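You operate a simulated robot arm through the tools that you are given. There is no shell and no other tool. Be economical: measure what you need, move in short steps, check, and stop when the job is done.

You run a simulated robot arm. Do the job below in one go: nothing can be reset, and whatever is moved stays where it is left.

TASK
Empty the robot vacuum's dust bin into the waste bin and put it back.
Fine: shut the waste bin's lid again.

It is judged by the outcome, as a careful person would: the job done as asked, and still so three seconds after it is handed in. It fails if anything else is knocked over, pushed out of place, dropped, spilled or broken. Lids that push on must go on centred and level and be pressed home; caps that screw on are set level and turned clockwise until they are tight.

THE ROBOT
A 6-joint arm with a two-finger parallel gripper, fixed in place. Base frame: the origin is at the foot of the arm, x ahead of it, y to its left, z up. Readings come in mm, rad, newtons and seconds.
With the tool pointing down near the work surface it reaches from about 220 to 400 mm from the base axis. Its first joint turns from -1.152 to 1.152 rad. Payload 2.9 kg.
Tool frame: the origin (TCP) lies between the finger pads and is the grasp point; the fingertips stand 30 mm ahead of it; z points along the fingers, y is the line along which they close. Largest opening 110 mm; finger width 20, thickness 10; the body of the gripper, 48 by 112 mm, starts 55 mm behind the TCP.
Orientation is that of the tool frame in the base frame, as a unit quaternion [x, y, z, w]. With the fingers straight down and closing along the base's y, the tool's x points along the base's -x, its y along +y and its z along -z.

THE INTERFACE
- The arm moves only by the tool move_arm. Its argument "commands" is a list that holds one entry, the list of rows, each a list of 7 numbers: the turn, a rotation vector about the tool's x, y, z in degrees, then the shift along the tool's x, y, z in m, then the finger opening in m, from 0 to 0.11. In form: [[[ax, ay, az, tx, ty, tz, fingers], ...]]. A call has 1 to 8 rows; each row is the pose to reach, as a shift and turn from the pose commanded when the call began, along the tool's axes at that moment. Rows are played at 5 a second. More than 50 mm and 0.15 rad between two rows, or a gripper value outside its range, and nothing of the call is played. Where a pose cannot be reached the arm comes as near as it can. A force on the tool above 70 N (or 10 N above the force at the start of the call, whichever is more), or a blocked arm, ends the call early, and 0.2 s more pass. Each finger travels about 108 mm/s and halts on what it meets, pressing with about 33 N; the grip force reading is that of the motor and also rises with nothing between the fingers. The clock runs only during rows and for 0.2 s after the last one: add rows that repeat a pose to give the fingers time. The reply holds the time, the measured pose of the TCP, the force on the tool along the base axes, the opening and the grip force, in the units named above and with some noise, with the torque about the TCP (base axes, N m) and any sound that the robot's microphone picked up, and new pictures: "views" is both (left out), scene, wrist or none.
- Cameras (640 x 400 px; columns grow to the right, rows downward): "scene" is fixed at [61.9, 424, 1375.6]; the picture's right is [-0.89, -0.45, 0.00], its down [-0.26, 0.51, -0.82] and it looks along [0.37, -0.73, -0.58] (base axes); focal length 312 px, centre (320, 200). "wrist" rides on the gripper at [72, 17, -103] in the tool frame; the picture's right is [-0.23, 0.97, 0.00], its down [-0.76, -0.18, -0.62] and it looks along [-0.61, -0.14, 0.78] (tool axes); focal length 222 px, centre (320, 200). There is no depth. A picture from a camera that has moved, and an enlarged one, comes with that camera's place and axes in the base frame and with its lens. The place of the scene camera against the robot may be out by one fixed shift of up to 12 mm in any direction.
- zoom(camera, box): a new picture of the part [left, top, right, bottom] of that camera's present view, enlarged. No time passes.
- job_done(): hands the job in; it is judged then, once.

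Go step by step. Nothing tells you positions but the pictures and the camera data: compare them with the known pose of the tool, close in by small moves and look again before you grip or let go. The budget is 120 turns and 200 pictures, counting those below and the enlarged ones. Unless the task says otherwise, let go and move clear before handing in, and close with one line.

The tools are called after "Request:" as name(argument=value, ...) on one line, values as JSON. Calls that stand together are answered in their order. move_arm: Moves the arm, as the interface text tells. Its arguments: {"type":"object","properties":{"commands":{"type":"array","items":{"type":"array","items":{"type":"array","items":{"type":"number"}}}},"views":{"type":"string","enum":["both","scene","wrist","none"]}},"required":["commands"]} The other tools are called the same way: zoom (camera, box) takes an enlarged picture of a part of a camera's view; job_done () hands the job in.

At the start:

```text
clock: 0.0
position: [326.9, -305.8, 1175.7]
tcp_rot: [0.0, 1.0, 0.0, 0.0]
contact_force: [-0.1, 0.1, 0.2]
wrist_torque: [0.01, -0.01, -0.04]
grip_width: 110.1
gripper_force: 0.1
```

scene: 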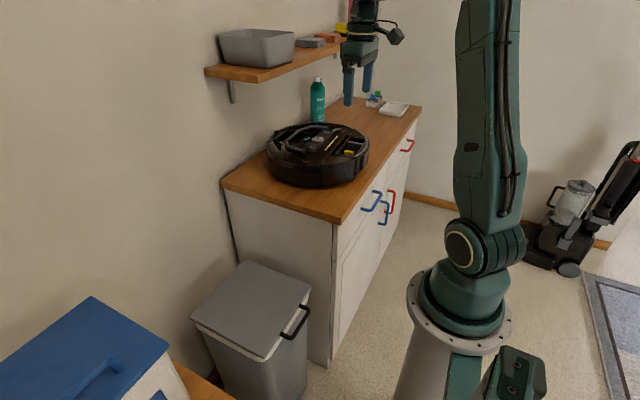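
wrist: 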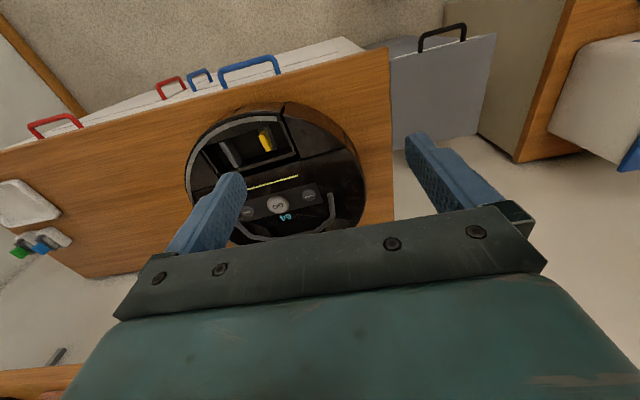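

I see a robot vacuum on a wooden counter, a grey lidded waste bin on the floor next to it, and the arm above. I'll zoom in to get details first.

Request:
zoom(camera="scene", box=[250, 100, 390, 200])

Request:
zoom(camera="wrist", box=[160, 80, 400, 250])

Request:
zoom(camera="scene", box=[160, 230, 360, 400])

```text
4.00 times, centred on (320, 150) of scene
camera zoom: at [61.9, 424.0, 1375.6], right [-0.89, -0.45, 0.0], down [-0.26, 0.51, -0.82], along [0.37, -0.73, -0.58], focal length 1246 px, centre (320, 400)
```

zoom: 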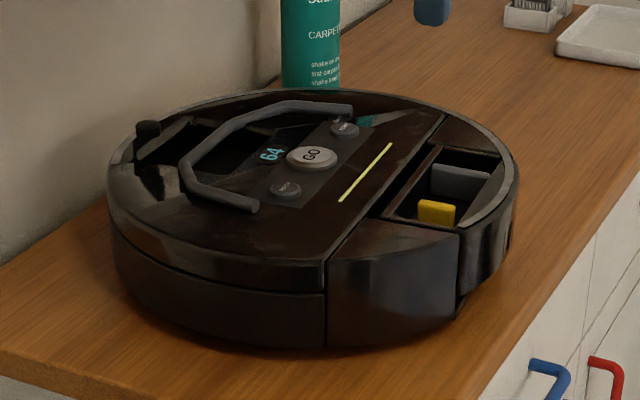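

```text
2.35 times, centred on (280, 165) of wrist
camera zoom: at [255.1, -288.7, 1278.1], right [0.23, 0.97, 0.0], down [0.76, -0.18, 0.62], along [0.61, -0.14, -0.78], focal length 523 px, centre (414, 282)
```

zoom: 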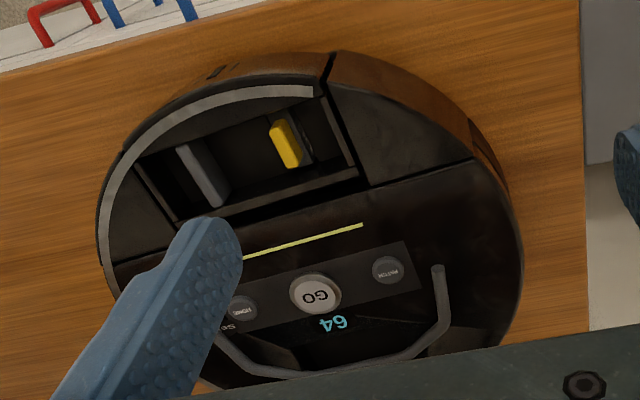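

```text
2.35 times, centred on (260, 315) of scene
camera zoom: at [61.9, 424.0, 1375.6], right [-0.89, -0.45, 0.0], down [-0.26, 0.51, -0.82], along [0.37, -0.73, -0.58], focal length 733 px, centre (461, -71)
```

zoom: 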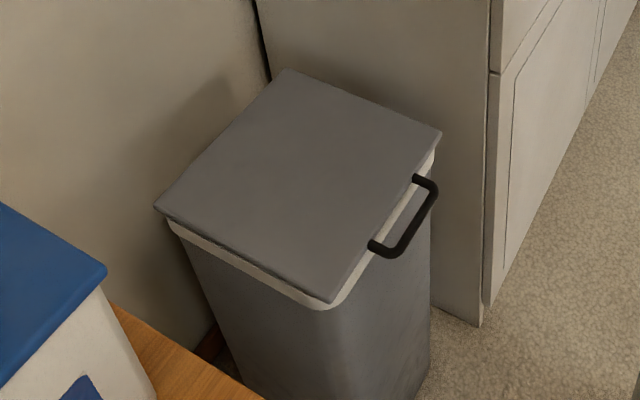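

The dust bin appears to sit in the robot-facing side of the vacuum, with a grey grip and a yellow release tab, at about (381,-408,938) and (390,-476,938). The waste bin handle is near (341,-7,600). I'll move the wrist camera closer to look.

Request:
move_arm(commands=[[[0, 0, 0, 0.012, -0.022, 0.022, 0.11], [0, 0, 0, 0.024, -0.044, 0.044, 0.11], [0, 0, 0, 0.036, -0.066, 0.066, 0.11], [0, 0, 0, 0.048, -0.088, 0.088, 0.11], [0, 0, 0, 0.058, -0.109, 0.108, 0.11]]], views="wrist")

```text
clock: 1.2
position: [271.4, -414.3, 1067.9]
tcp_rot: [0.0, 1.0, 0.0, 0.0]
contact_force: [-0.2, 0.1, -0.9]
wrist_torque: [-0.01, -0.01, -0.05]
grip_width: 110.1
gripper_force: 0.0
camera wrist: at [197.3, -398.2, 1170.2], right [0.23, 0.97, 0.0], down [0.76, -0.18, 0.62], along [0.61, -0.14, -0.78], focal length 222 px, centre (320, 200)
```

wrist: 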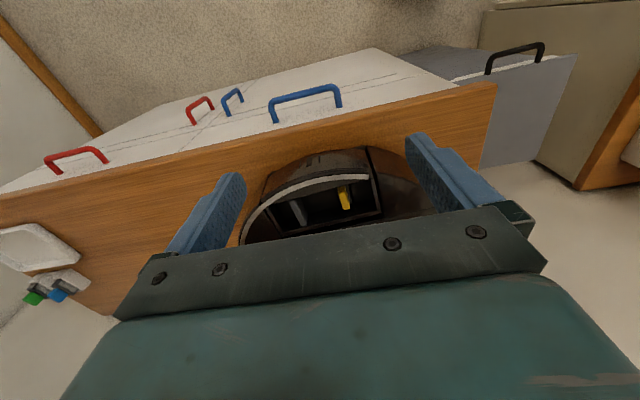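

The camera image is inverted (image up is toward the robot), and the tab is now near its centre. Zooming in for detail.

Request:
zoom(camera="wrist", box=[230, 130, 440, 260])

```text
3.05 times, centred on (335, 195) of wrist
camera zoom: at [197.3, -398.2, 1170.2], right [0.23, 0.97, 0.0], down [0.76, -0.18, 0.62], along [0.61, -0.14, -0.78], focal length 677 px, centre (274, 215)
```

zoom: 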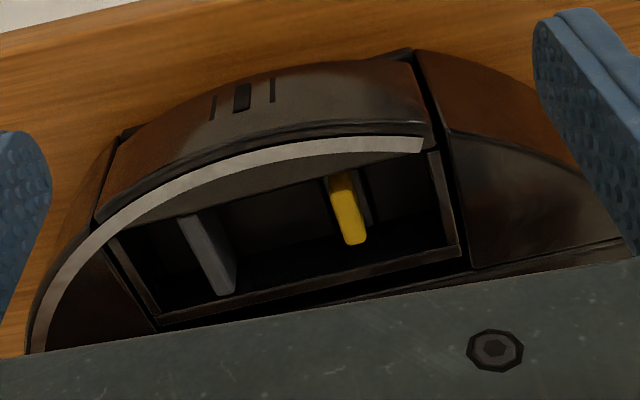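

Both bars are triangulated: yellow top about (380,-407,943), grey about (387,-472,946), with the closing line turned about 5.5°. Before taking the bin I'll open the waste lid, so I'm moving to view its handle.

Request:
move_arm(commands=[[[0, 0, 0, 0.0, 0.045, 0, 0.11], [0, 0, 0, 0.0, 0.09, 0, 0.11], [0, 0, 0, 0.0, 0.135, 0, 0.11], [0, 0, 0, 0.0, 0.18, 0, 0.11], [0, 0, 0, 0, 0.225, 0, 0.11], [0, 0, 0, 0, 0.27, 0, 0.11], [0, 0, 0, 0, 0.315, 0.02, 0.11], [0, 0, 0, 0, 0.36, 0.04, 0.11]]], views="none")

Request:
move_arm(commands=[[[0, 0, 0, 0.0, 0.02, 0.04, 0.11], [0, 0, 0, 0.0, 0.04, 0.08, 0.11], [0, 0, 0, 0.01, 0.06, 0.12, 0.11], [0, 0, 0, 0.02, 0.065, 0.16, 0.11], [0, 0, 0, 0.02, 0.065, 0.18, 0.11]]], views="both")

```text
clock: 3.0
position: [270.3, -54.0, 1027.7]
tcp_rot: [0.0, 1.0, 0.0, -0.001]
contact_force: [0.5, -0.1, -0.1]
wrist_torque: [-0.01, 0.01, -0.02]
grip_width: 110.0
gripper_force: 0.0
```

```text
clock: 4.2
position: [254.2, 10.5, 847.6]
tcp_rot: [0.0, 1.0, 0.0, -0.001]
contact_force: [-0.1, 0.0, -0.2]
wrist_torque: [0.03, 0.01, 0.01]
grip_width: 109.8
gripper_force: 0.0
out of reach, approached as far as the arm can: row 4, 5
camera wrist: at [182.3, 28.1, 949.4], right [0.23, 0.97, 0.0], down [0.76, -0.18, 0.62], along [0.61, -0.14, -0.78], focal length 222 px, centre (320, 200)
```

scene: 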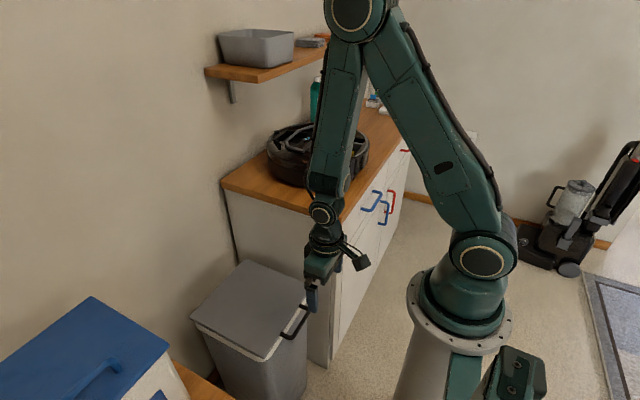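
wrist: 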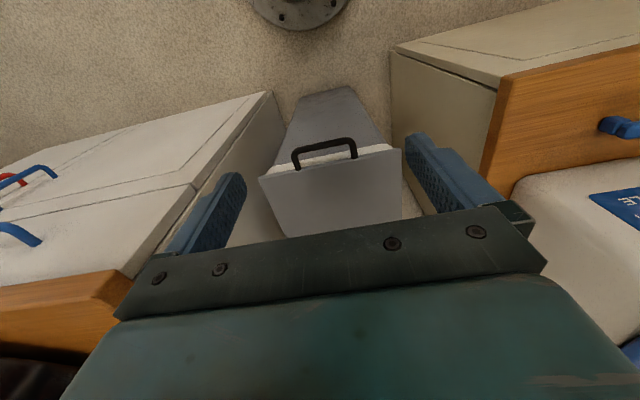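

Handle bar is around (339,-2,597), and the lid hinges toward the wall. I'll zoom to see the handle and lid structure.

Request:
zoom(camera="wrist", box=[240, 80, 420, 240])

Request:
zoom(camera="scene", box=[180, 200, 380, 380])

```text
2.50 times, centred on (330, 160) of wrist
camera zoom: at [182.3, 28.1, 949.4], right [0.23, 0.97, 0.0], down [0.76, -0.18, 0.62], along [0.61, -0.14, -0.78], focal length 555 px, centre (295, 300)
```

zoom: 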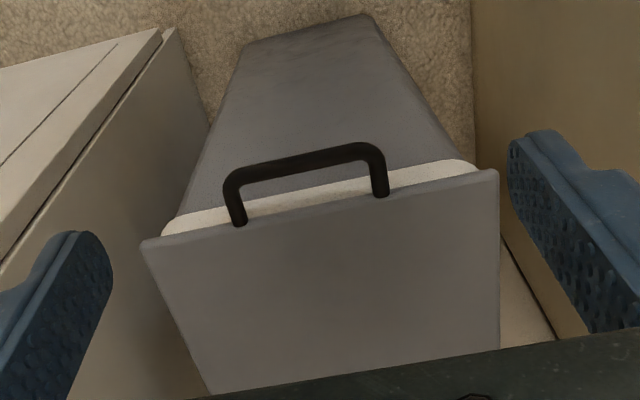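

```text
2.22 times, centred on (280, 290) of scene
camera zoom: at [61.9, 424.1, 1375.6], right [-0.89, -0.45, 0.0], down [-0.26, 0.51, -0.82], along [0.37, -0.73, -0.58], focal length 692 px, centre (409, 0)
```

zoom: 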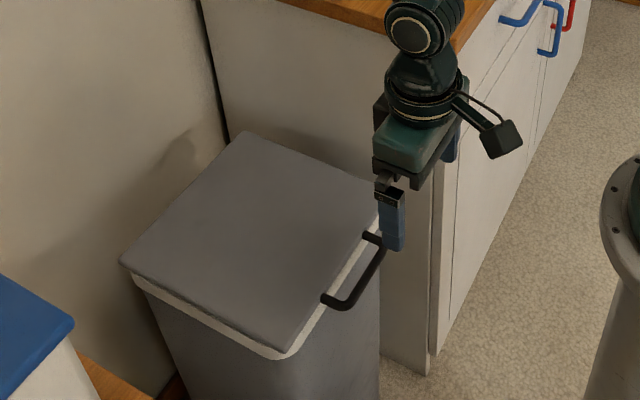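

I'll grip the handle bar with the fingertips, closing in the vertical plane with the tool pitched about 65° below horizontal. First turn the wrist 90°, moving a little forward.

Request:
move_arm(commands=[[[0, 0, 8, -0.01, 0, 0, 0.08], [0, 0, 16, -0.02, 0, 0, 0.06], [0, 0, 24, -0.03, 0, 0, 0.05], [0, 0, 32, -0.04, 0, 0, 0.05], [0, 0, 40, -0.05, 0, 0, 0.05], [0, 0, 48, -0.06, 0, 0, 0.05], [0, 0, 56, -0.06, 0, 0, 0.05], [0, 0, 64, -0.06, 0, 0, 0.05]]], views="none")

Request:
move_arm(commands=[[[0, 0, 8, 0, 0, 0, 0.05], [0, 0, 16, 0, 0, 0, 0.05], [0, 0, 24, 0, 0, 0, 0.05], [0, 0, 26, 0, 0, 0, 0.05]]], views="none")

Request:
move_arm(commands=[[[-8, 0, 0, 0, 0, 0, 0.05], [-16, 0, 0, 0, 0, 0, 0.05], [-24, 0, 0, 0, 0, 0, 0.05], [-25, 0, 0, 0, 0, 0, 0.05]]], views="both")

```text
clock: 6.0
position: [314.8, 9.7, 846.7]
tcp_rot: [0.532, 0.847, 0.0, 0.0]
contact_force: [-0.2, 0.6, 0.4]
wrist_torque: [0.03, 0.0, 0.03]
grip_width: 50.3
gripper_force: 0.1
```

```text
clock: 7.0
position: [314.1, 10.3, 846.7]
tcp_rot: [0.708, 0.706, 0.0, 0.0]
contact_force: [0.4, 0.8, -0.1]
wrist_torque: [-0.01, 0.0, 0.02]
grip_width: 50.2
gripper_force: 0.2
```

```text
clock: 8.0
position: [339.1, 10.8, 844.9]
tcp_rot: [0.69, 0.69, 0.153, 0.154]
contact_force: [-0.7, 0.0, -0.1]
wrist_torque: [-0.03, -0.01, 0.02]
grip_width: 50.3
gripper_force: 0.1
out of reach, approached as far as the arm can: row 3, 4
camera wrist: at [309.7, 84.6, 945.3], right [0.88, -0.23, 0.41], down [-0.43, -0.76, 0.49], along [0.2, -0.61, -0.77], focal length 222 px, centre (320, 200)
```

scene: 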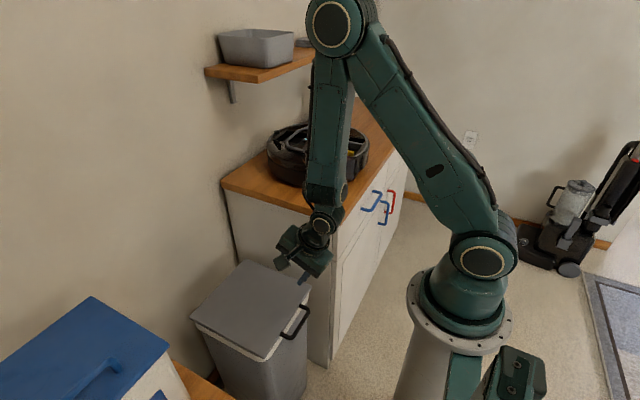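
wrist: 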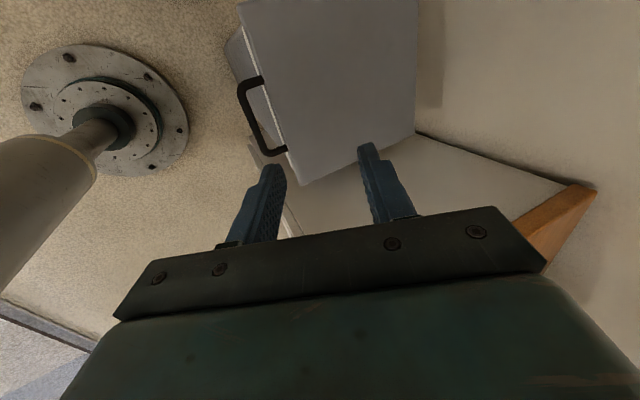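

The view confirms the bar at about (341,-3,597). I'm at the inner reach limit here, so I'll go straight down and check how reach changes.

Request:
move_arm(commands=[[[0, 0, 0, -0.004, -0.015, 0.033, 0.05], [0, 0, 0, -0.008, -0.03, 0.066, 0.05], [0, 0, 0, -0.013, -0.046, 0.099, 0.05], [0, 0, 0, -0.013, -0.061, 0.131, 0.05], [0, 0, 0, -0.013, -0.079, 0.122, 0.05]]], views="wrist")

```text
clock: 9.2
position: [317.6, -1.0, 701.0]
tcp_rot: [0.69, 0.69, 0.153, 0.153]
contact_force: [-0.2, -0.4, 0.1]
wrist_torque: [0.0, 0.03, 0.01]
grip_width: 49.9
gripper_force: 0.1
camera wrist: at [289.4, 71.4, 801.1], right [0.88, -0.23, 0.41], down [-0.43, -0.76, 0.49], along [0.2, -0.61, -0.77], focal length 222 px, centre (320, 200)
```

wrist: 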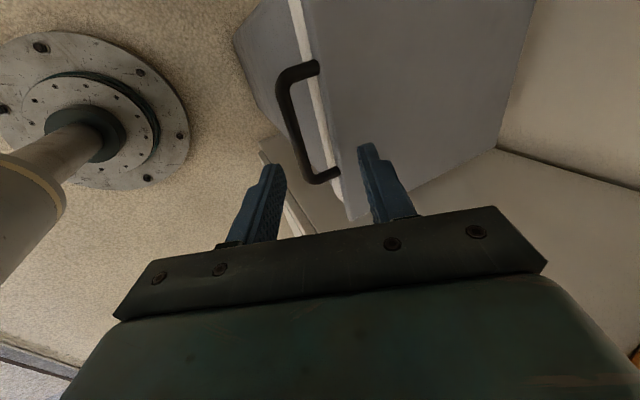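

Reach is fine here. I'll zoom to refine the handle position.

Request:
zoom(camera="wrist", box=[230, 40, 400, 220])

```text
2.22 times, centred on (315, 130) of wrist
camera zoom: at [289.4, 71.4, 801.1], right [0.88, -0.23, 0.41], down [-0.43, -0.76, 0.49], along [0.2, -0.61, -0.77], focal length 494 px, centre (331, 356)
```

zoom: 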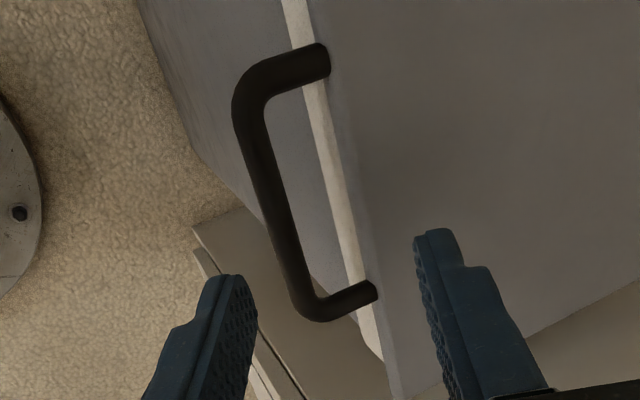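

Bar centre about (339,-5,597), lid edge at x≈369. I'll narrow the fingers to 24 mm and stop 25 mm short to check alignment.

Request:
move_arm(commands=[[[0, 0, 0, -0.002, -0.012, 0.015, 0.03], [0, 0, 0, -0.004, -0.0246, 0.03, 0.024], [0, 0, 0, -0.004, -0.0246, 0.058, 0.024], [0, 0, 0, -0.004, -0.0246, 0.058, 0.024]]], views="wrist")

Request:
zoom(camera="wrist", box=[230, 60, 430, 240])

Request:
zoom(camera="scene", box=[240, 210, 360, 360])

```text
clock: 10.2
position: [320.7, -5.1, 637.5]
tcp_rot: [0.69, 0.69, 0.153, 0.153]
contact_force: [-1.3, 0.7, -0.1]
wrist_torque: [-0.01, -0.02, 0.0]
grip_width: 23.8
gripper_force: 0.1
camera wrist: at [292.0, 67.2, 737.6], right [0.88, -0.23, 0.41], down [-0.42, -0.76, 0.49], along [0.2, -0.61, -0.77], focal length 222 px, centre (320, 200)
```

wrist: 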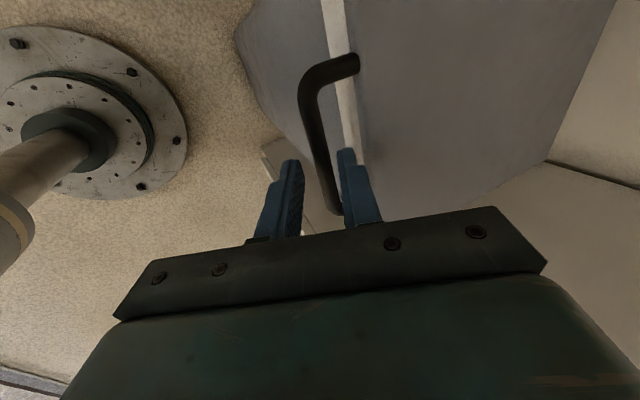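

```text
2.22 times, centred on (330, 150) of wrist
camera zoom: at [292.0, 67.2, 737.6], right [0.88, -0.23, 0.41], down [-0.42, -0.76, 0.49], along [0.2, -0.61, -0.77], focal length 494 px, centre (298, 311)
```

zoom: 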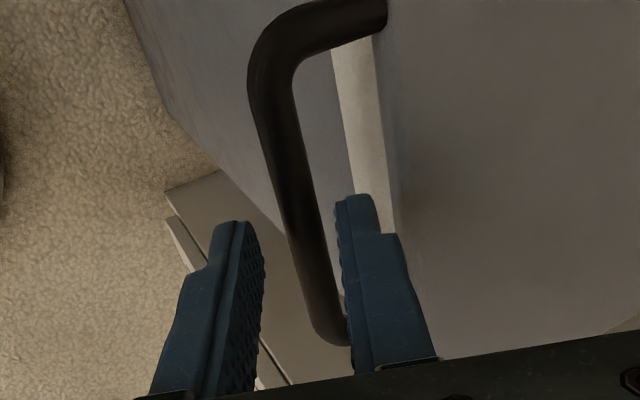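

```text
2.67 times, centred on (300, 285) of scene
camera zoom: at [61.9, 424.0, 1375.6], right [-0.89, -0.45, 0.0], down [-0.26, 0.51, -0.82], along [0.37, -0.73, -0.58], focal length 831 px, centre (373, -27)
```

zoom: 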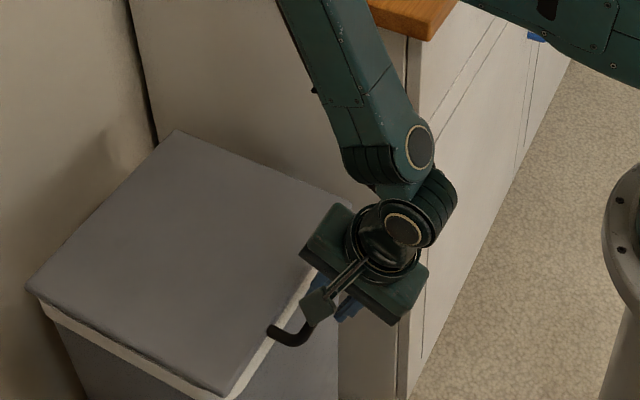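

The bar (338,-2,598) is centred between the fingers. Advance 24 mm and close.

Request:
move_arm(commands=[[[0, 0, 0, 0, 0, 0.012, 0.024], [0, 0, 0, 0, 0, 0.024, 0.024], [0, 0, 0, 0, 0, 0.024, 0.0], [0, 0, 0, 0, 0, 0.024, 0.0], [0, 0, 0, 0, 0, 0.024, 0.0]]], views="wrist")

```text
clock: 11.4
position: [330.8, -6.1, 615.9]
tcp_rot: [0.69, 0.69, 0.154, 0.154]
contact_force: [3.8, 0.6, 17.0]
wrist_torque: [-0.36, -0.2, 0.26]
grip_width: 11.6
gripper_force: 32.7
camera wrist: at [302.0, 67.2, 716.0], right [0.88, -0.23, 0.41], down [-0.43, -0.76, 0.49], along [0.2, -0.61, -0.77], focal length 222 px, centre (320, 200)
```

wrist: 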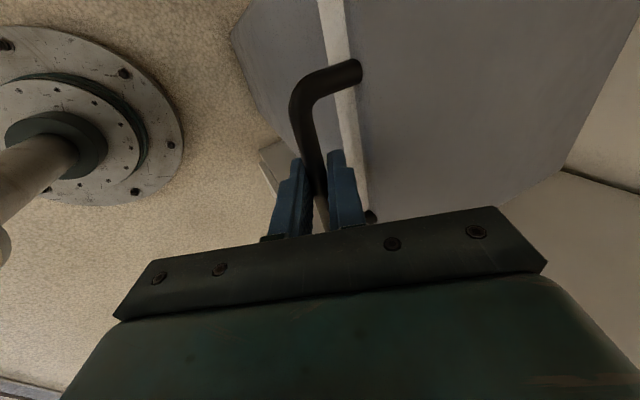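

The bar is gripped (11.6 mm). Start lifting along an arc about the estimated hinge (622,598), first 12° as a test.

Request:
move_arm(commands=[[[1.2, 0, 0, 0, 0.0071, -0.0133, 0], [2.4, 0, 0, 0, 0.0149, -0.0262, 0], [3.6, 0, 0, 0, 0.0232, -0.0386, 0], [4.8, 0, 0, 0, 0.0322, -0.0506, 0]]], views="both")

```text
clock: 12.4
position: [339.8, -6.3, 675.3]
tcp_rot: [0.697, 0.696, 0.124, 0.124]
contact_force: [4.4, -4.2, 0.0]
wrist_torque: [-0.07, -0.03, 0.27]
grip_width: 11.3
gripper_force: 33.5
camera wrist: at [319.2, 67.3, 777.5], right [0.91, -0.23, 0.34], down [-0.38, -0.76, 0.52], along [0.14, -0.61, -0.78], focal length 222 px, centre (320, 200)
```

scene: 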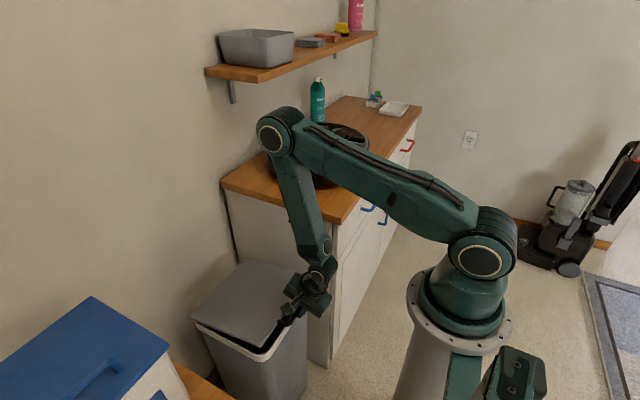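
wrist: 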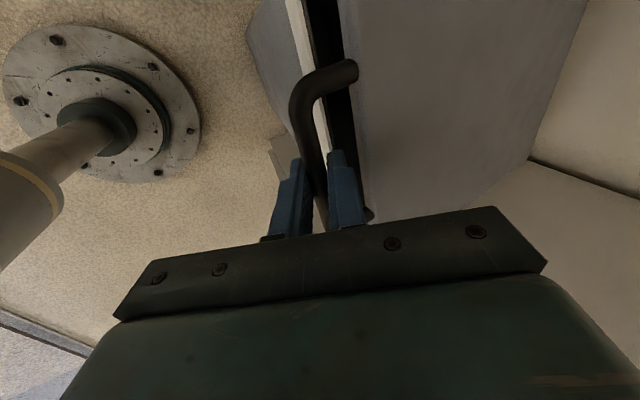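

The lid is lifting smoothly with low forces. Continue the arc to about 48°.

Request:
move_arm(commands=[[[1.6, 0, 0, 0, 0.0131, -0.0184, 0], [3.2, 0, 0, 0, 0.0277, -0.0355, 0], [4.7, 0, 0, 0, 0.0435, -0.0517, 0], [6.3, 0, 0, 0, 0.0605, -0.0665, 0], [7.9, 0, 0, 0, 0.0786, -0.08, 0], [9.5, 0, 0, 0, 0.0979, -0.0921, 0], [11, 0, 0, 0, 0.1178, -0.1025, 0], [12.6, 0, 0, 0, 0.1387, -0.1115, 0]]], views="both")

```text
clock: 14.2
position: [430.2, -5.1, 826.6]
tcp_rot: [0.706, 0.705, 0.049, 0.047]
contact_force: [-4.0, 1.3, 3.4]
wrist_torque: [0.4, 0.03, 0.21]
grip_width: 11.4
gripper_force: 33.4
camera wrist: at [433.1, 67.2, 931.7], right [0.97, -0.23, 0.13], down [-0.26, -0.76, 0.59], along [-0.04, -0.61, -0.79], focal length 222 px, centre (320, 200)
```

scene: 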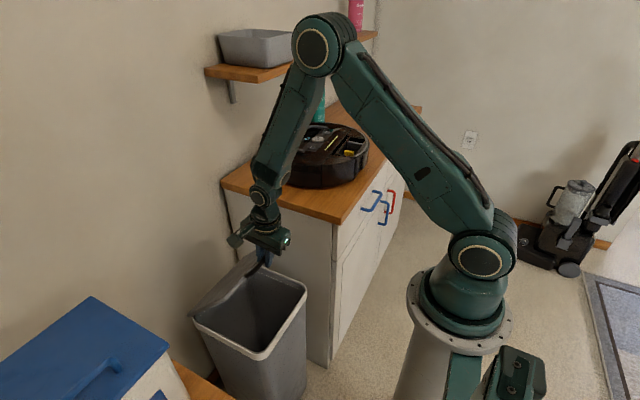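
wrist: 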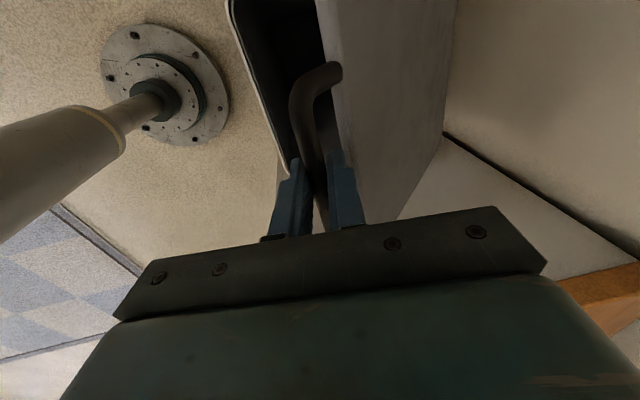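

Lid is at about 48° and stable. Continue to about 84°.

Request:
move_arm(commands=[[[1.6, 0, 0, 0, 0.0193, -0.0119, 0], [3.1, 0, 0, 0, 0.0396, -0.0221, 0], [4.7, 0, 0, 0, 0.0606, -0.0309, 0], [6.3, 0, 0, 0, 0.0821, -0.0379, 0], [7.9, 0, 0, 0, 0.1042, -0.0433, 0], [9.4, 0, 0, 0, 0.1267, -0.0469, 0], [11, 0, 0, 0, 0.1493, -0.0489, 0], [12.6, 0, 0, 0, 0.1721, -0.049, 0]]], views="both")

```text
clock: 16.0
position: [595.7, -5.2, 901.3]
tcp_rot: [0.707, 0.706, -0.03, -0.031]
contact_force: [-4.5, 2.0, 15.4]
wrist_torque: [0.16, 0.06, 0.09]
grip_width: 11.2
gripper_force: 32.5
camera wrist: at [620.9, 66.9, 1001.2], right [0.97, -0.23, -0.08], down [-0.12, -0.76, 0.64], along [-0.21, -0.61, -0.77], focal length 222 px, centre (320, 200)
```

scene: 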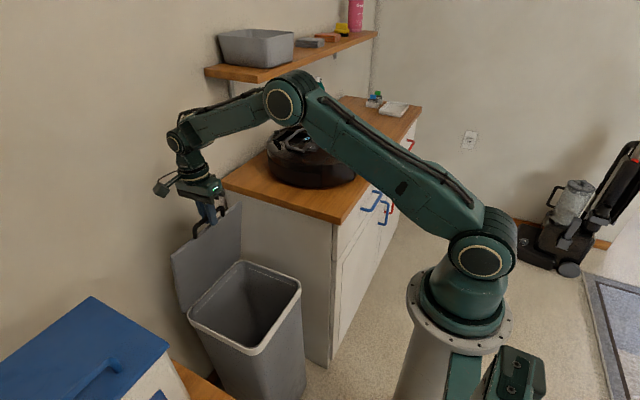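
wrist: 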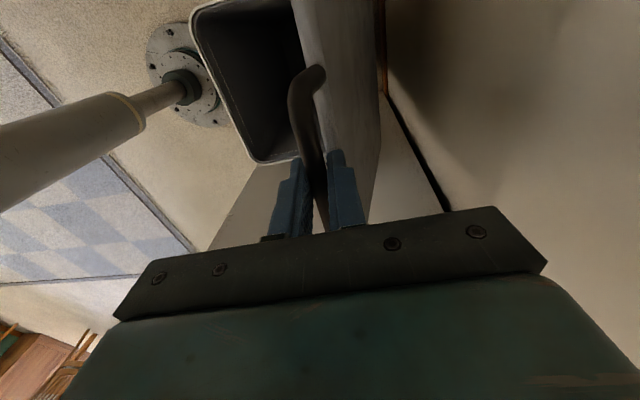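

The waste bin is open with the lid near vertical. I'll carry the lid slightly past vertical (~94°), watching forces.

Request:
move_arm(commands=[[[0, 0, 0, 0, 0.0098, -0.003, 0], [0, 0, 0, 0, 0.0193, -0.0051, 0], [0, 0, 0, 0, 0.0292, -0.006, 0], [0, 0, 0, 0, 0.039, -0.0068, 0], [0, 0, 0, 0, 0.049, -0.007, 0]]], views="both")

```text
clock: 17.2
position: [645.1, -5.0, 905.3]
tcp_rot: [0.707, 0.706, -0.028, -0.028]
contact_force: [2.1, 3.5, 26.8]
wrist_torque: [0.11, -0.02, -0.01]
grip_width: 11.7
gripper_force: 33.8
camera wrist: at [669.3, 66.7, 1006.7], right [0.97, -0.23, -0.08], down [-0.13, -0.76, 0.64], along [-0.2, -0.61, -0.77], focal length 222 px, centre (320, 200)
```

scene: 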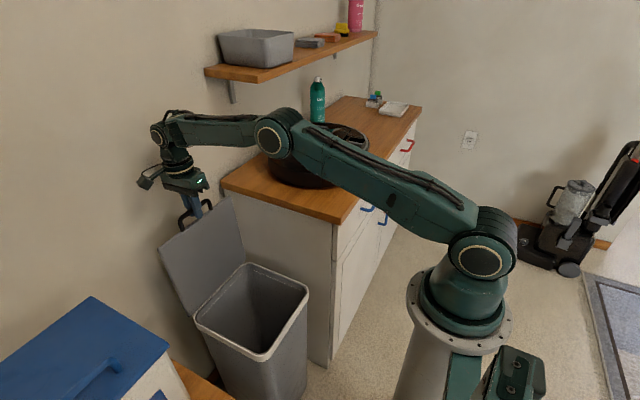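
wrist: 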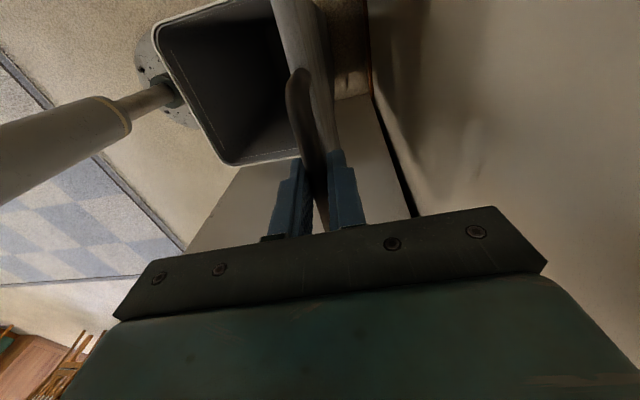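

Lid is just past vertical. I'll relax the fingers slightly (still caging the bar) to see where the lid goes on its own.

Request:
move_arm(commands=[[[0, 0, 0, 0, 0, 0, 0.03], [0, 0, 0, 0, 0, 0, 0.03], [0, 0, 0, 0, 0, 0, 0.03]]], views="both")

Request:
zoom(camera="wrist", box=[220, 40, 440, 240])

```text
clock: 18.0
position: [643.2, -6.2, 901.6]
tcp_rot: [0.706, 0.706, -0.03, -0.031]
contact_force: [-0.4, -0.7, 0.4]
wrist_torque: [-0.03, 0.02, 0.02]
grip_width: 30.1
gripper_force: 0.2
camera wrist: at [669.0, 66.6, 1002.4], right [0.97, -0.23, -0.09], down [-0.12, -0.76, 0.64], along [-0.21, -0.61, -0.77], focal length 222 px, centre (320, 200)
```

scene: 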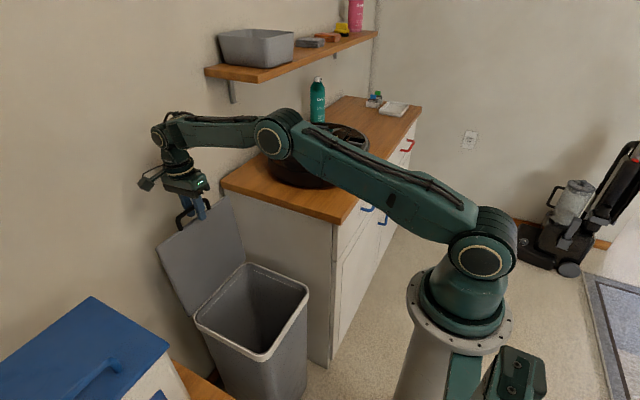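
wrist: 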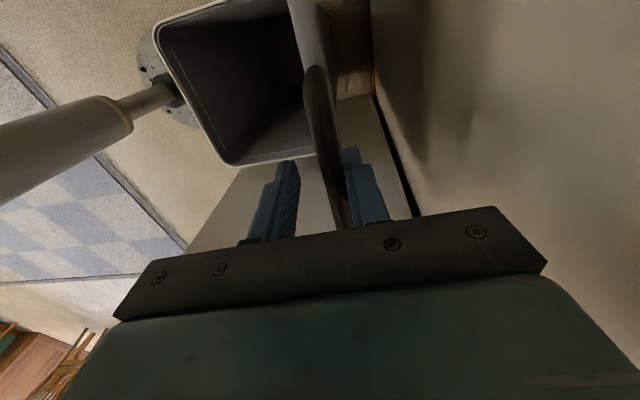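

```text
2.00 times, centred on (330, 140) of wrist
camera zoom: at [669.0, 66.6, 1002.4], right [0.97, -0.23, -0.09], down [-0.12, -0.76, 0.64], along [-0.21, -0.61, -0.77], focal length 444 px, centre (300, 320)
```

zoom: 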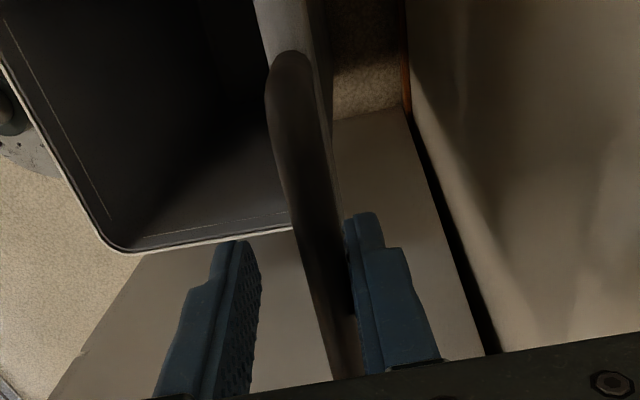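

The lid has tipped back toward the wall-side finger. I'll ease it further wallward in small moves.

Request:
move_arm(commands=[[[0, 0, 0, 0, 0.008, 0, 0.03], [0, 0, 0, 0, 0.016, 0, 0.03], [0, 0, 0, 0, 0.024, 0, 0.03], [0, 0, 0, 0, 0.024, 0, 0.03]]], views="both")

```text
clock: 19.0
position: [663.5, -7.0, 899.7]
tcp_rot: [0.706, 0.707, -0.03, -0.032]
contact_force: [0.1, -0.1, -1.0]
wrist_torque: [0.04, 0.04, -0.01]
grip_width: 30.1
gripper_force: 0.0
out of reach, approached as far as the arm can: row 3, 4
camera wrist: at [688.8, 65.4, 1000.4], right [0.97, -0.23, -0.08], down [-0.12, -0.76, 0.64], along [-0.21, -0.61, -0.77], focal length 222 px, centre (320, 200)
```

scene: 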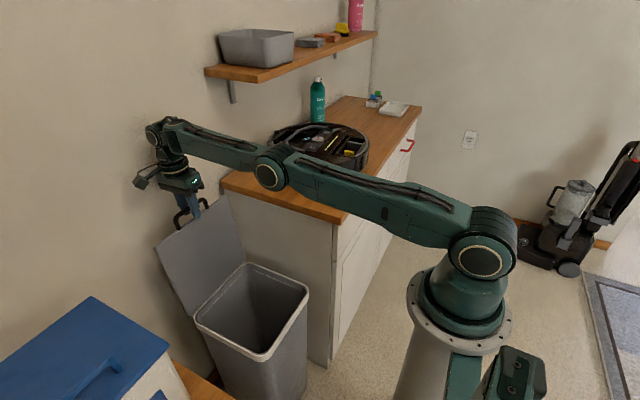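
wrist: 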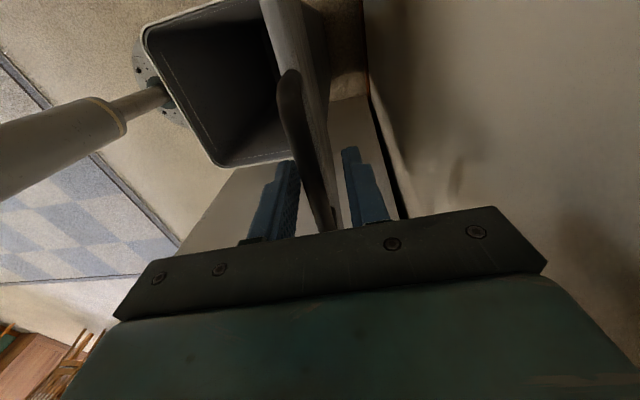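

The lid rests on its own stop, leaning back and free of the fingers. I'll withdraw upward.

Request:
move_arm(commands=[[[0, 0, 0, 0, -0.004, -0.02, 0.03], [0, 0, 0, 0, -0.008, -0.05, 0.03], [0, 0, 0, 0, -0.03, -0.09, 0.03], [0, 0, 0, 0, -0.07, -0.12, 0.03], [0, 0, 0, 0, -0.11, -0.15, 0.03], [0, 0, 0, 0, -0.155, -0.17, 0.03], [0, 0, 0, 0, -0.2, -0.18, 0.03], [0, 0, 0, 0, -0.25, -0.18, 0.03]]], views="both")

```text
clock: 20.8
position: [430.0, -6.3, 1101.8]
tcp_rot: [0.707, 0.706, -0.031, -0.031]
contact_force: [-0.5, 0.4, 0.0]
wrist_torque: [0.0, 0.01, 0.02]
grip_width: 29.7
gripper_force: 0.1
camera wrist: at [454.4, 65.9, 1202.1], right [0.97, -0.23, -0.08], down [-0.12, -0.76, 0.64], along [-0.21, -0.61, -0.77], focal length 222 px, centre (320, 200)
```

scene: 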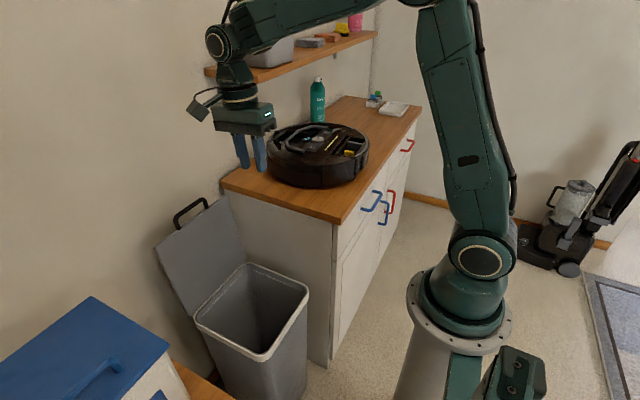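
wrist: 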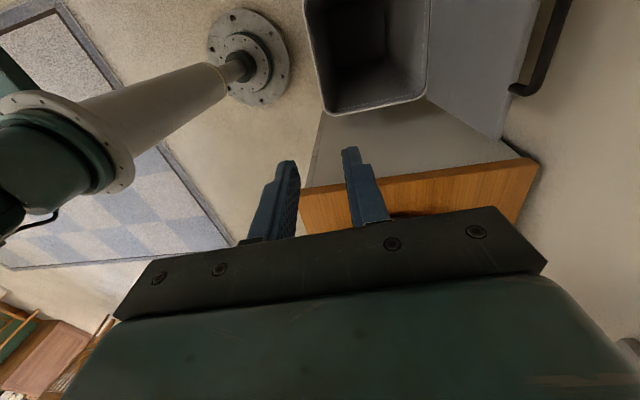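

The lid stands open by itself. Now I'll go above the vacuum, turning the wrist back so the fingers close along the grey–yellow line.

Request:
move_arm(commands=[[[-1.5, 0, 0, -0.045, -0.007, 0.0, 0.06], [-3, 0, 0, -0.09, -0.014, 0.0, 0.08], [-4.5, 0, 0, -0.135, -0.021, 0.0, 0.095], [-5, 0, 0, -0.18, -0.028, 0.0, 0.095], [-5, 0, 0, -0.225, -0.035, 0.0, 0.095], [-5, 0, 0, -0.27, -0.04, 0.0, 0.095], [-5, 0, 0, -0.315, -0.045, 0.0, 0.095], [-5, 0, 0, -0.36, -0.046, 0.0, 0.095]]], views="none")

Request:
move_arm(commands=[[[0, 0, -8, -0.01, 0, 0, 0.095], [0, 0, -16, -0.02, 0, 0, 0.095], [0, 0, -24, -0.03, 0, 0, 0.095], [0, 0, -32, -0.04, 0, 0, 0.095], [0, 0, -40, -0.05, 0, 0, 0.095], [0, 0, -48, -0.06, 0, 0, 0.095], [0, 0, -56, -0.07, 0, 0, 0.095], [0, 0, -64, -0.073, 0, 0, 0.095]]], views="none")

Request:
move_arm(commands=[[[0, 0, -8, 0, 0, 0, 0.095], [0, 0, -16, 0, 0, 0, 0.095], [0, 0, -24, 0, 0, 0, 0.095], [0, 0, -31.5, 0, 0, 0, 0.095], [0, 0, -31.5, 0, 0, 0, 0.095]]], views="both")

Request:
zoom(camera="wrist", box=[200, 60, 440, 240])

```text
clock: 22.6
position: [382.5, -366.9, 1104.5]
tcp_rot: [0.707, 0.707, 0.0, 0.0]
contact_force: [-0.2, -0.5, 0.2]
wrist_torque: [0.01, 0.02, -0.04]
grip_width: 94.9
gripper_force: 0.2
```

```text
clock: 24.4
position: [383.7, -439.5, 1104.4]
tcp_rot: [0.224, 0.975, 0.0, 0.0]
contact_force: [0.4, -0.4, -0.9]
wrist_torque: [0.01, 0.01, -0.01]
grip_width: 94.9
gripper_force: 0.0
```

```text
clock: 25.6
position: [383.9, -439.6, 1104.3]
tcp_rot: [-0.049, 0.999, 0.0, 0.0]
contact_force: [0.0, 0.2, 1.3]
wrist_torque: [0.03, -0.01, -0.01]
grip_width: 94.8
gripper_force: 0.0
camera wrist: at [309.9, -429.9, 1207.0], right [0.13, 0.99, 0.0], down [0.78, -0.1, 0.62], along [0.62, -0.08, -0.78], focal length 222 px, centre (320, 200)
```

scene: 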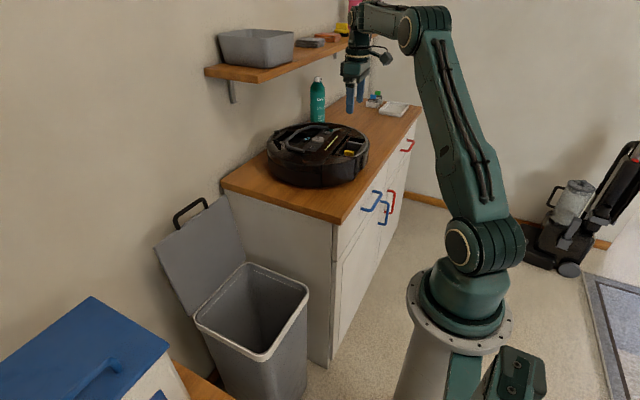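
wrist: 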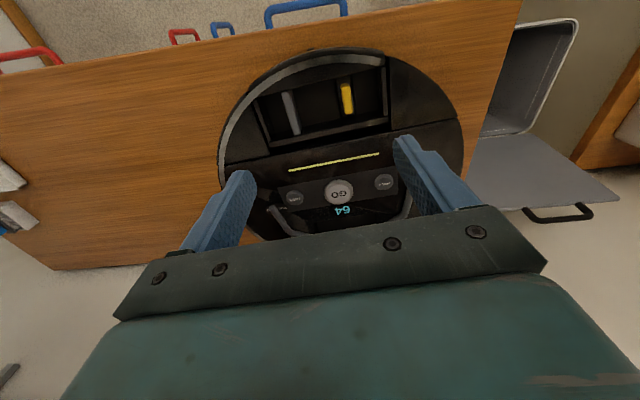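

```text
2.22 times, centred on (320, 150) of wrist
camera zoom: at [309.9, -429.9, 1207.0], right [0.13, 0.99, 0.0], down [0.78, -0.1, 0.62], along [0.62, -0.08, -0.78], focal length 494 px, centre (320, 311)
```

zoom: 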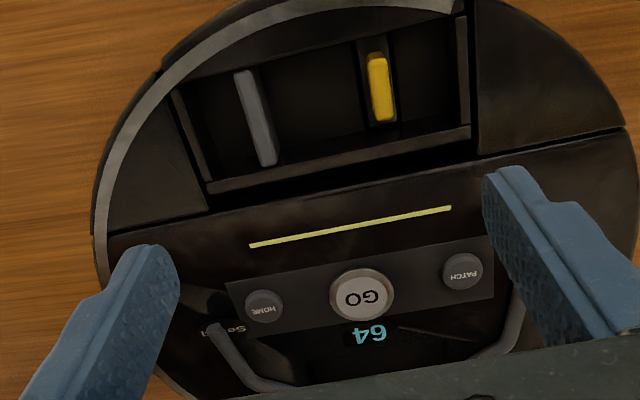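

The bars are at (379,-409) and (386.5,-472); the recess gives clearance for 90 mm opening. Descend to just above and check.

Request:
move_arm(commands=[[[0, 0, 0, 0, 0, 0.04, 0.09], [0, 0, 0, 0, 0, 0.08, 0.09], [0, 0, 0, 0, 0, 0.11, 0.09], [0, 0, 0, 0, 0, 0.11, 0.09]]], views="both")

Request:
zoom(camera="wrist", box=[220, 100, 440, 260])

Request:
zoom(camera="scene", box=[260, 80, 400, 200])

```text
clock: 26.6
position: [384.2, -438.3, 993.6]
tcp_rot: [-0.048, 0.999, 0.001, 0.0]
contact_force: [-0.7, 0.2, 0.1]
wrist_torque: [-0.02, 0.02, 0.0]
grip_width: 90.1
gripper_force: 0.1
camera wrist: at [310.2, -429.4, 1096.5], right [0.13, 0.99, 0.0], down [0.77, -0.1, 0.62], along [0.62, -0.08, -0.78], focal length 222 px, centre (320, 200)
```

scene: 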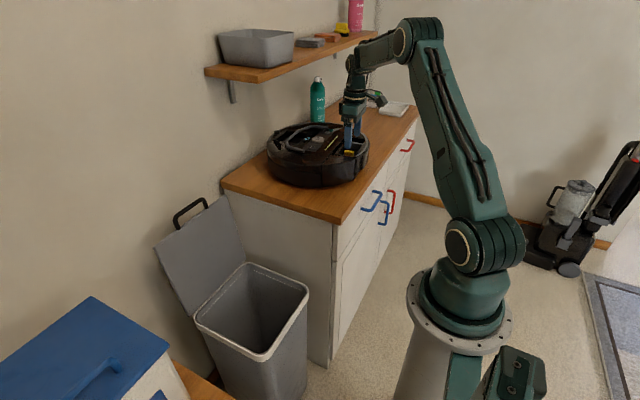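
wrist: 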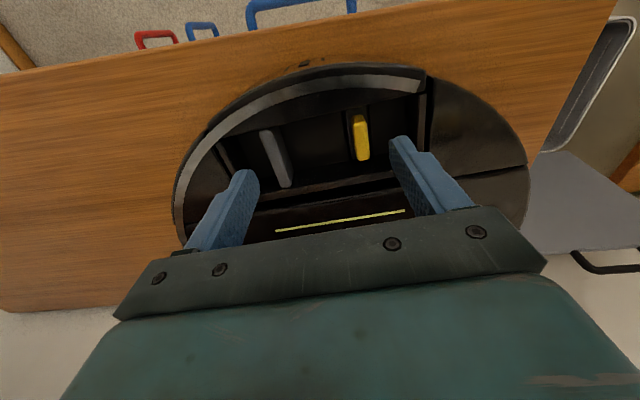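

```text
2.50 times, centred on (330, 180) of wrist
camera zoom: at [310.2, -429.4, 1096.5], right [0.13, 0.99, 0.0], down [0.77, -0.1, 0.62], along [0.62, -0.08, -0.78], focal length 555 px, centre (295, 250)
```

zoom: 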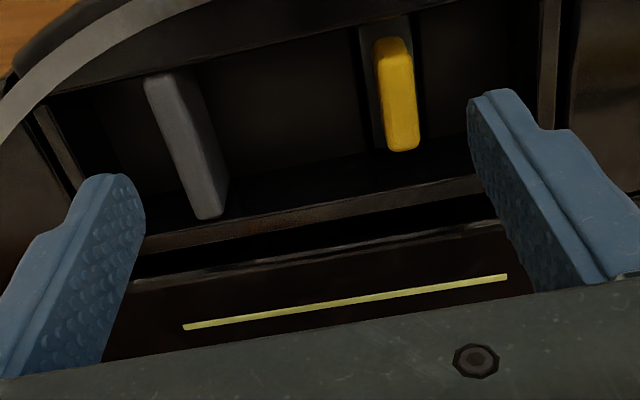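

```text
3.33 times, centred on (330, 140) of scene
camera zoom: at [61.9, 424.0, 1375.6], right [-0.89, -0.45, 0.0], down [-0.26, 0.51, -0.82], along [0.37, -0.73, -0.58], focal length 1038 px, centre (287, 400)
```

zoom: 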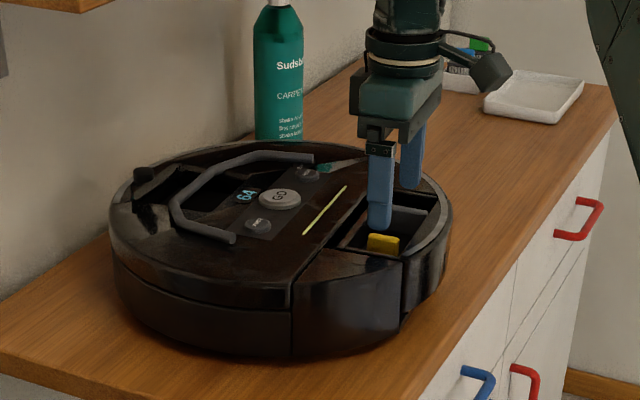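

Aligned. Descend so the fingertips go ~20 mm below the bar tops, keeping them open.

Request:
move_arm(commands=[[[0, 0, 0, 0, -0.0015, 0.015, 0.09], [0, 0, 0, 0, -0.0015, 0.025, 0.09], [0, 0, 0, 0, -0.0015, 0.035, 0.09], [0, 0, 0, 0, -0.0015, 0.043, 0.09], [0, 0, 0, 0, -0.0015, 0.043, 0.09]]], views="both")

Request:
zoom(camera="wrist", box=[200, 100, 440, 260])

Request:
zoom(camera="scene", box=[290, 90, 390, 190])

```text
clock: 27.8
position: [384.8, -440.5, 951.8]
tcp_rot: [-0.048, 0.999, 0.0, -0.001]
contact_force: [0.2, 0.6, -0.1]
wrist_torque: [-0.02, 0.0, -0.02]
grip_width: 89.9
gripper_force: 0.2
camera wrist: at [309.9, -431.0, 1054.0], right [0.13, 0.99, 0.0], down [0.77, -0.1, 0.62], along [0.62, -0.08, -0.78], focal length 222 px, centre (320, 200)
```

scene: 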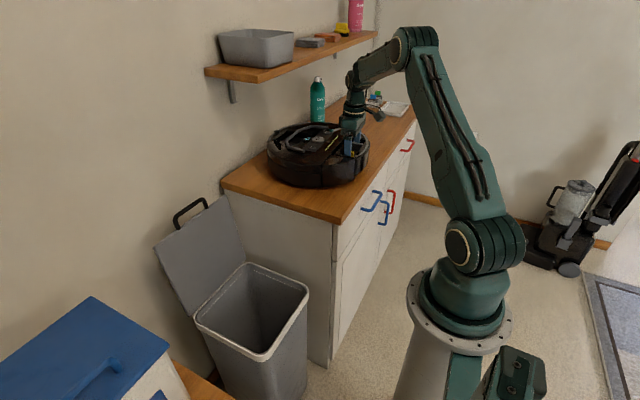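
wrist: 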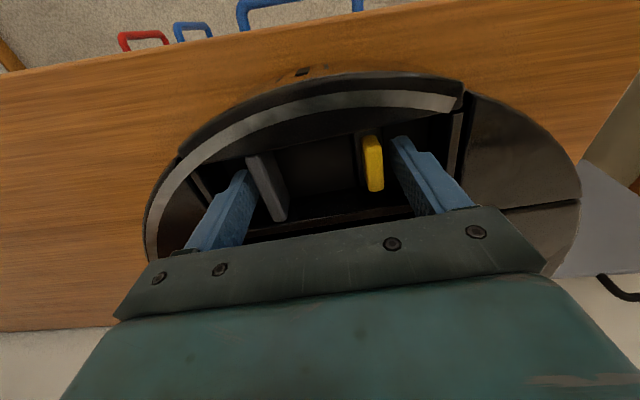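

```text
2.50 times, centred on (320, 180) of wrist
camera zoom: at [309.9, -431.0, 1054.0], right [0.13, 0.99, 0.0], down [0.77, -0.1, 0.62], along [0.62, -0.08, -0.78], focal length 555 px, centre (320, 250)
```

zoom: 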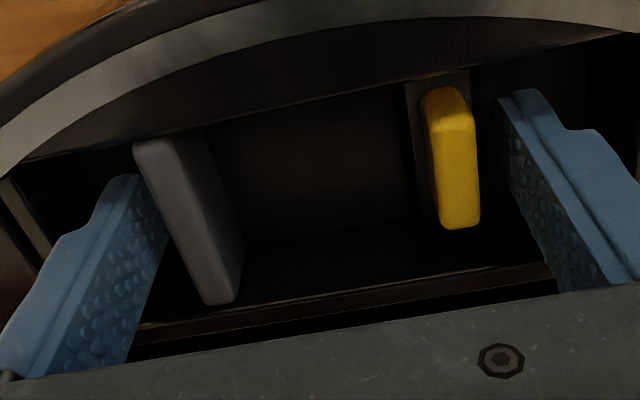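

```text
4.00 times, centred on (340, 140) of scene
camera zoom: at [61.9, 424.0, 1375.6], right [-0.89, -0.45, 0.0], down [-0.26, 0.51, -0.82], along [0.37, -0.73, -0.58], focal length 1246 px, centre (240, 440)
```

zoom: 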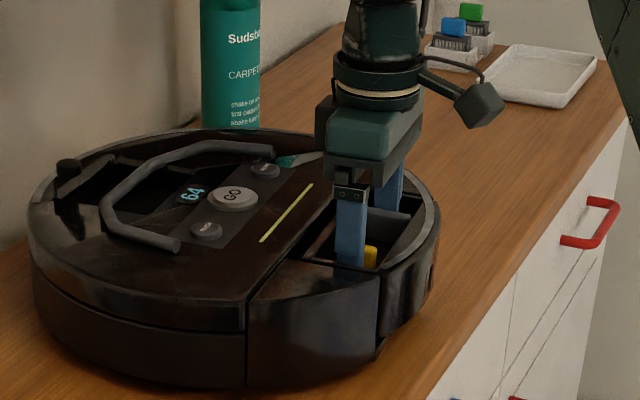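

The fingers straddle both bars cleanly. Go 6 mm deeper and pinch.

Request:
move_arm(commands=[[[0, 0, 0, 0, 0, 0.003, 0.09], [0, 0, 0, 0, 0, 0.006, 0.09], [0, 0, 0, 0, 0, 0.006, 0.07], [0, 0, 0, 0, 0, 0.006, 0.05], [0, 0, 0, 0, 0, 0.006, 0.03], [0, 0, 0, 0, 0, 0.006, 0.0], [0, 0, 0, 0, 0, 0.006, 0.0]]], views="wrist")

Request:
zoom(camera="wrist", box=[200, 100, 440, 260])

```text
clock: 29.4
position: [384.6, -440.9, 950.3]
tcp_rot: [-0.047, 0.999, -0.004, 0.003]
contact_force: [0.3, -2.7, 36.2]
wrist_torque: [0.81, -0.03, -0.13]
grip_width: 74.6
gripper_force: 32.7
heard: snap
camera wrist: at [310.1, -431.8, 1052.4], right [0.13, 0.99, -0.01], down [0.77, -0.1, 0.63], along [0.62, -0.09, -0.78], focal length 222 px, centre (320, 200)
```

wrist: 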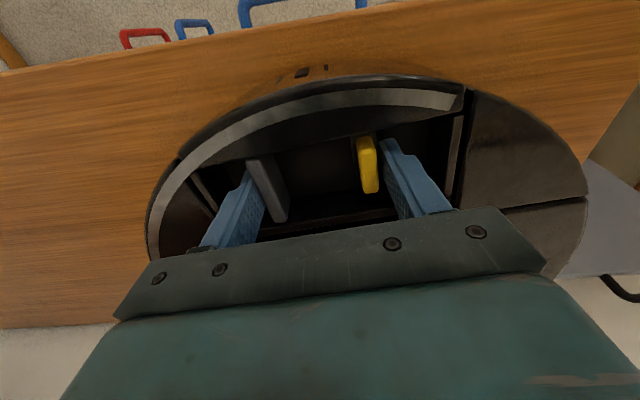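

```text
2.50 times, centred on (320, 180) of wrist
camera zoom: at [310.1, -431.8, 1052.4], right [0.13, 0.99, -0.01], down [0.77, -0.1, 0.63], along [0.62, -0.09, -0.78], focal length 555 px, centre (320, 250)
```

zoom: 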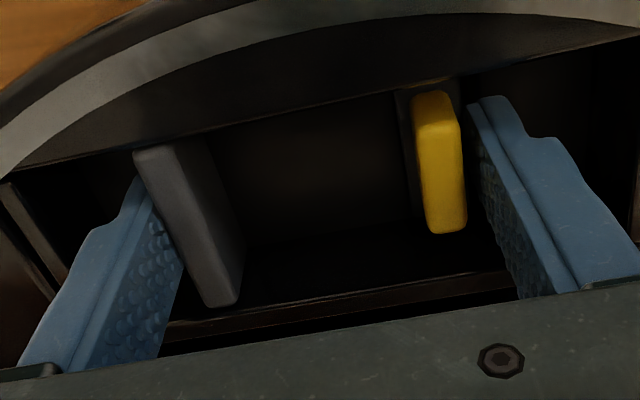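

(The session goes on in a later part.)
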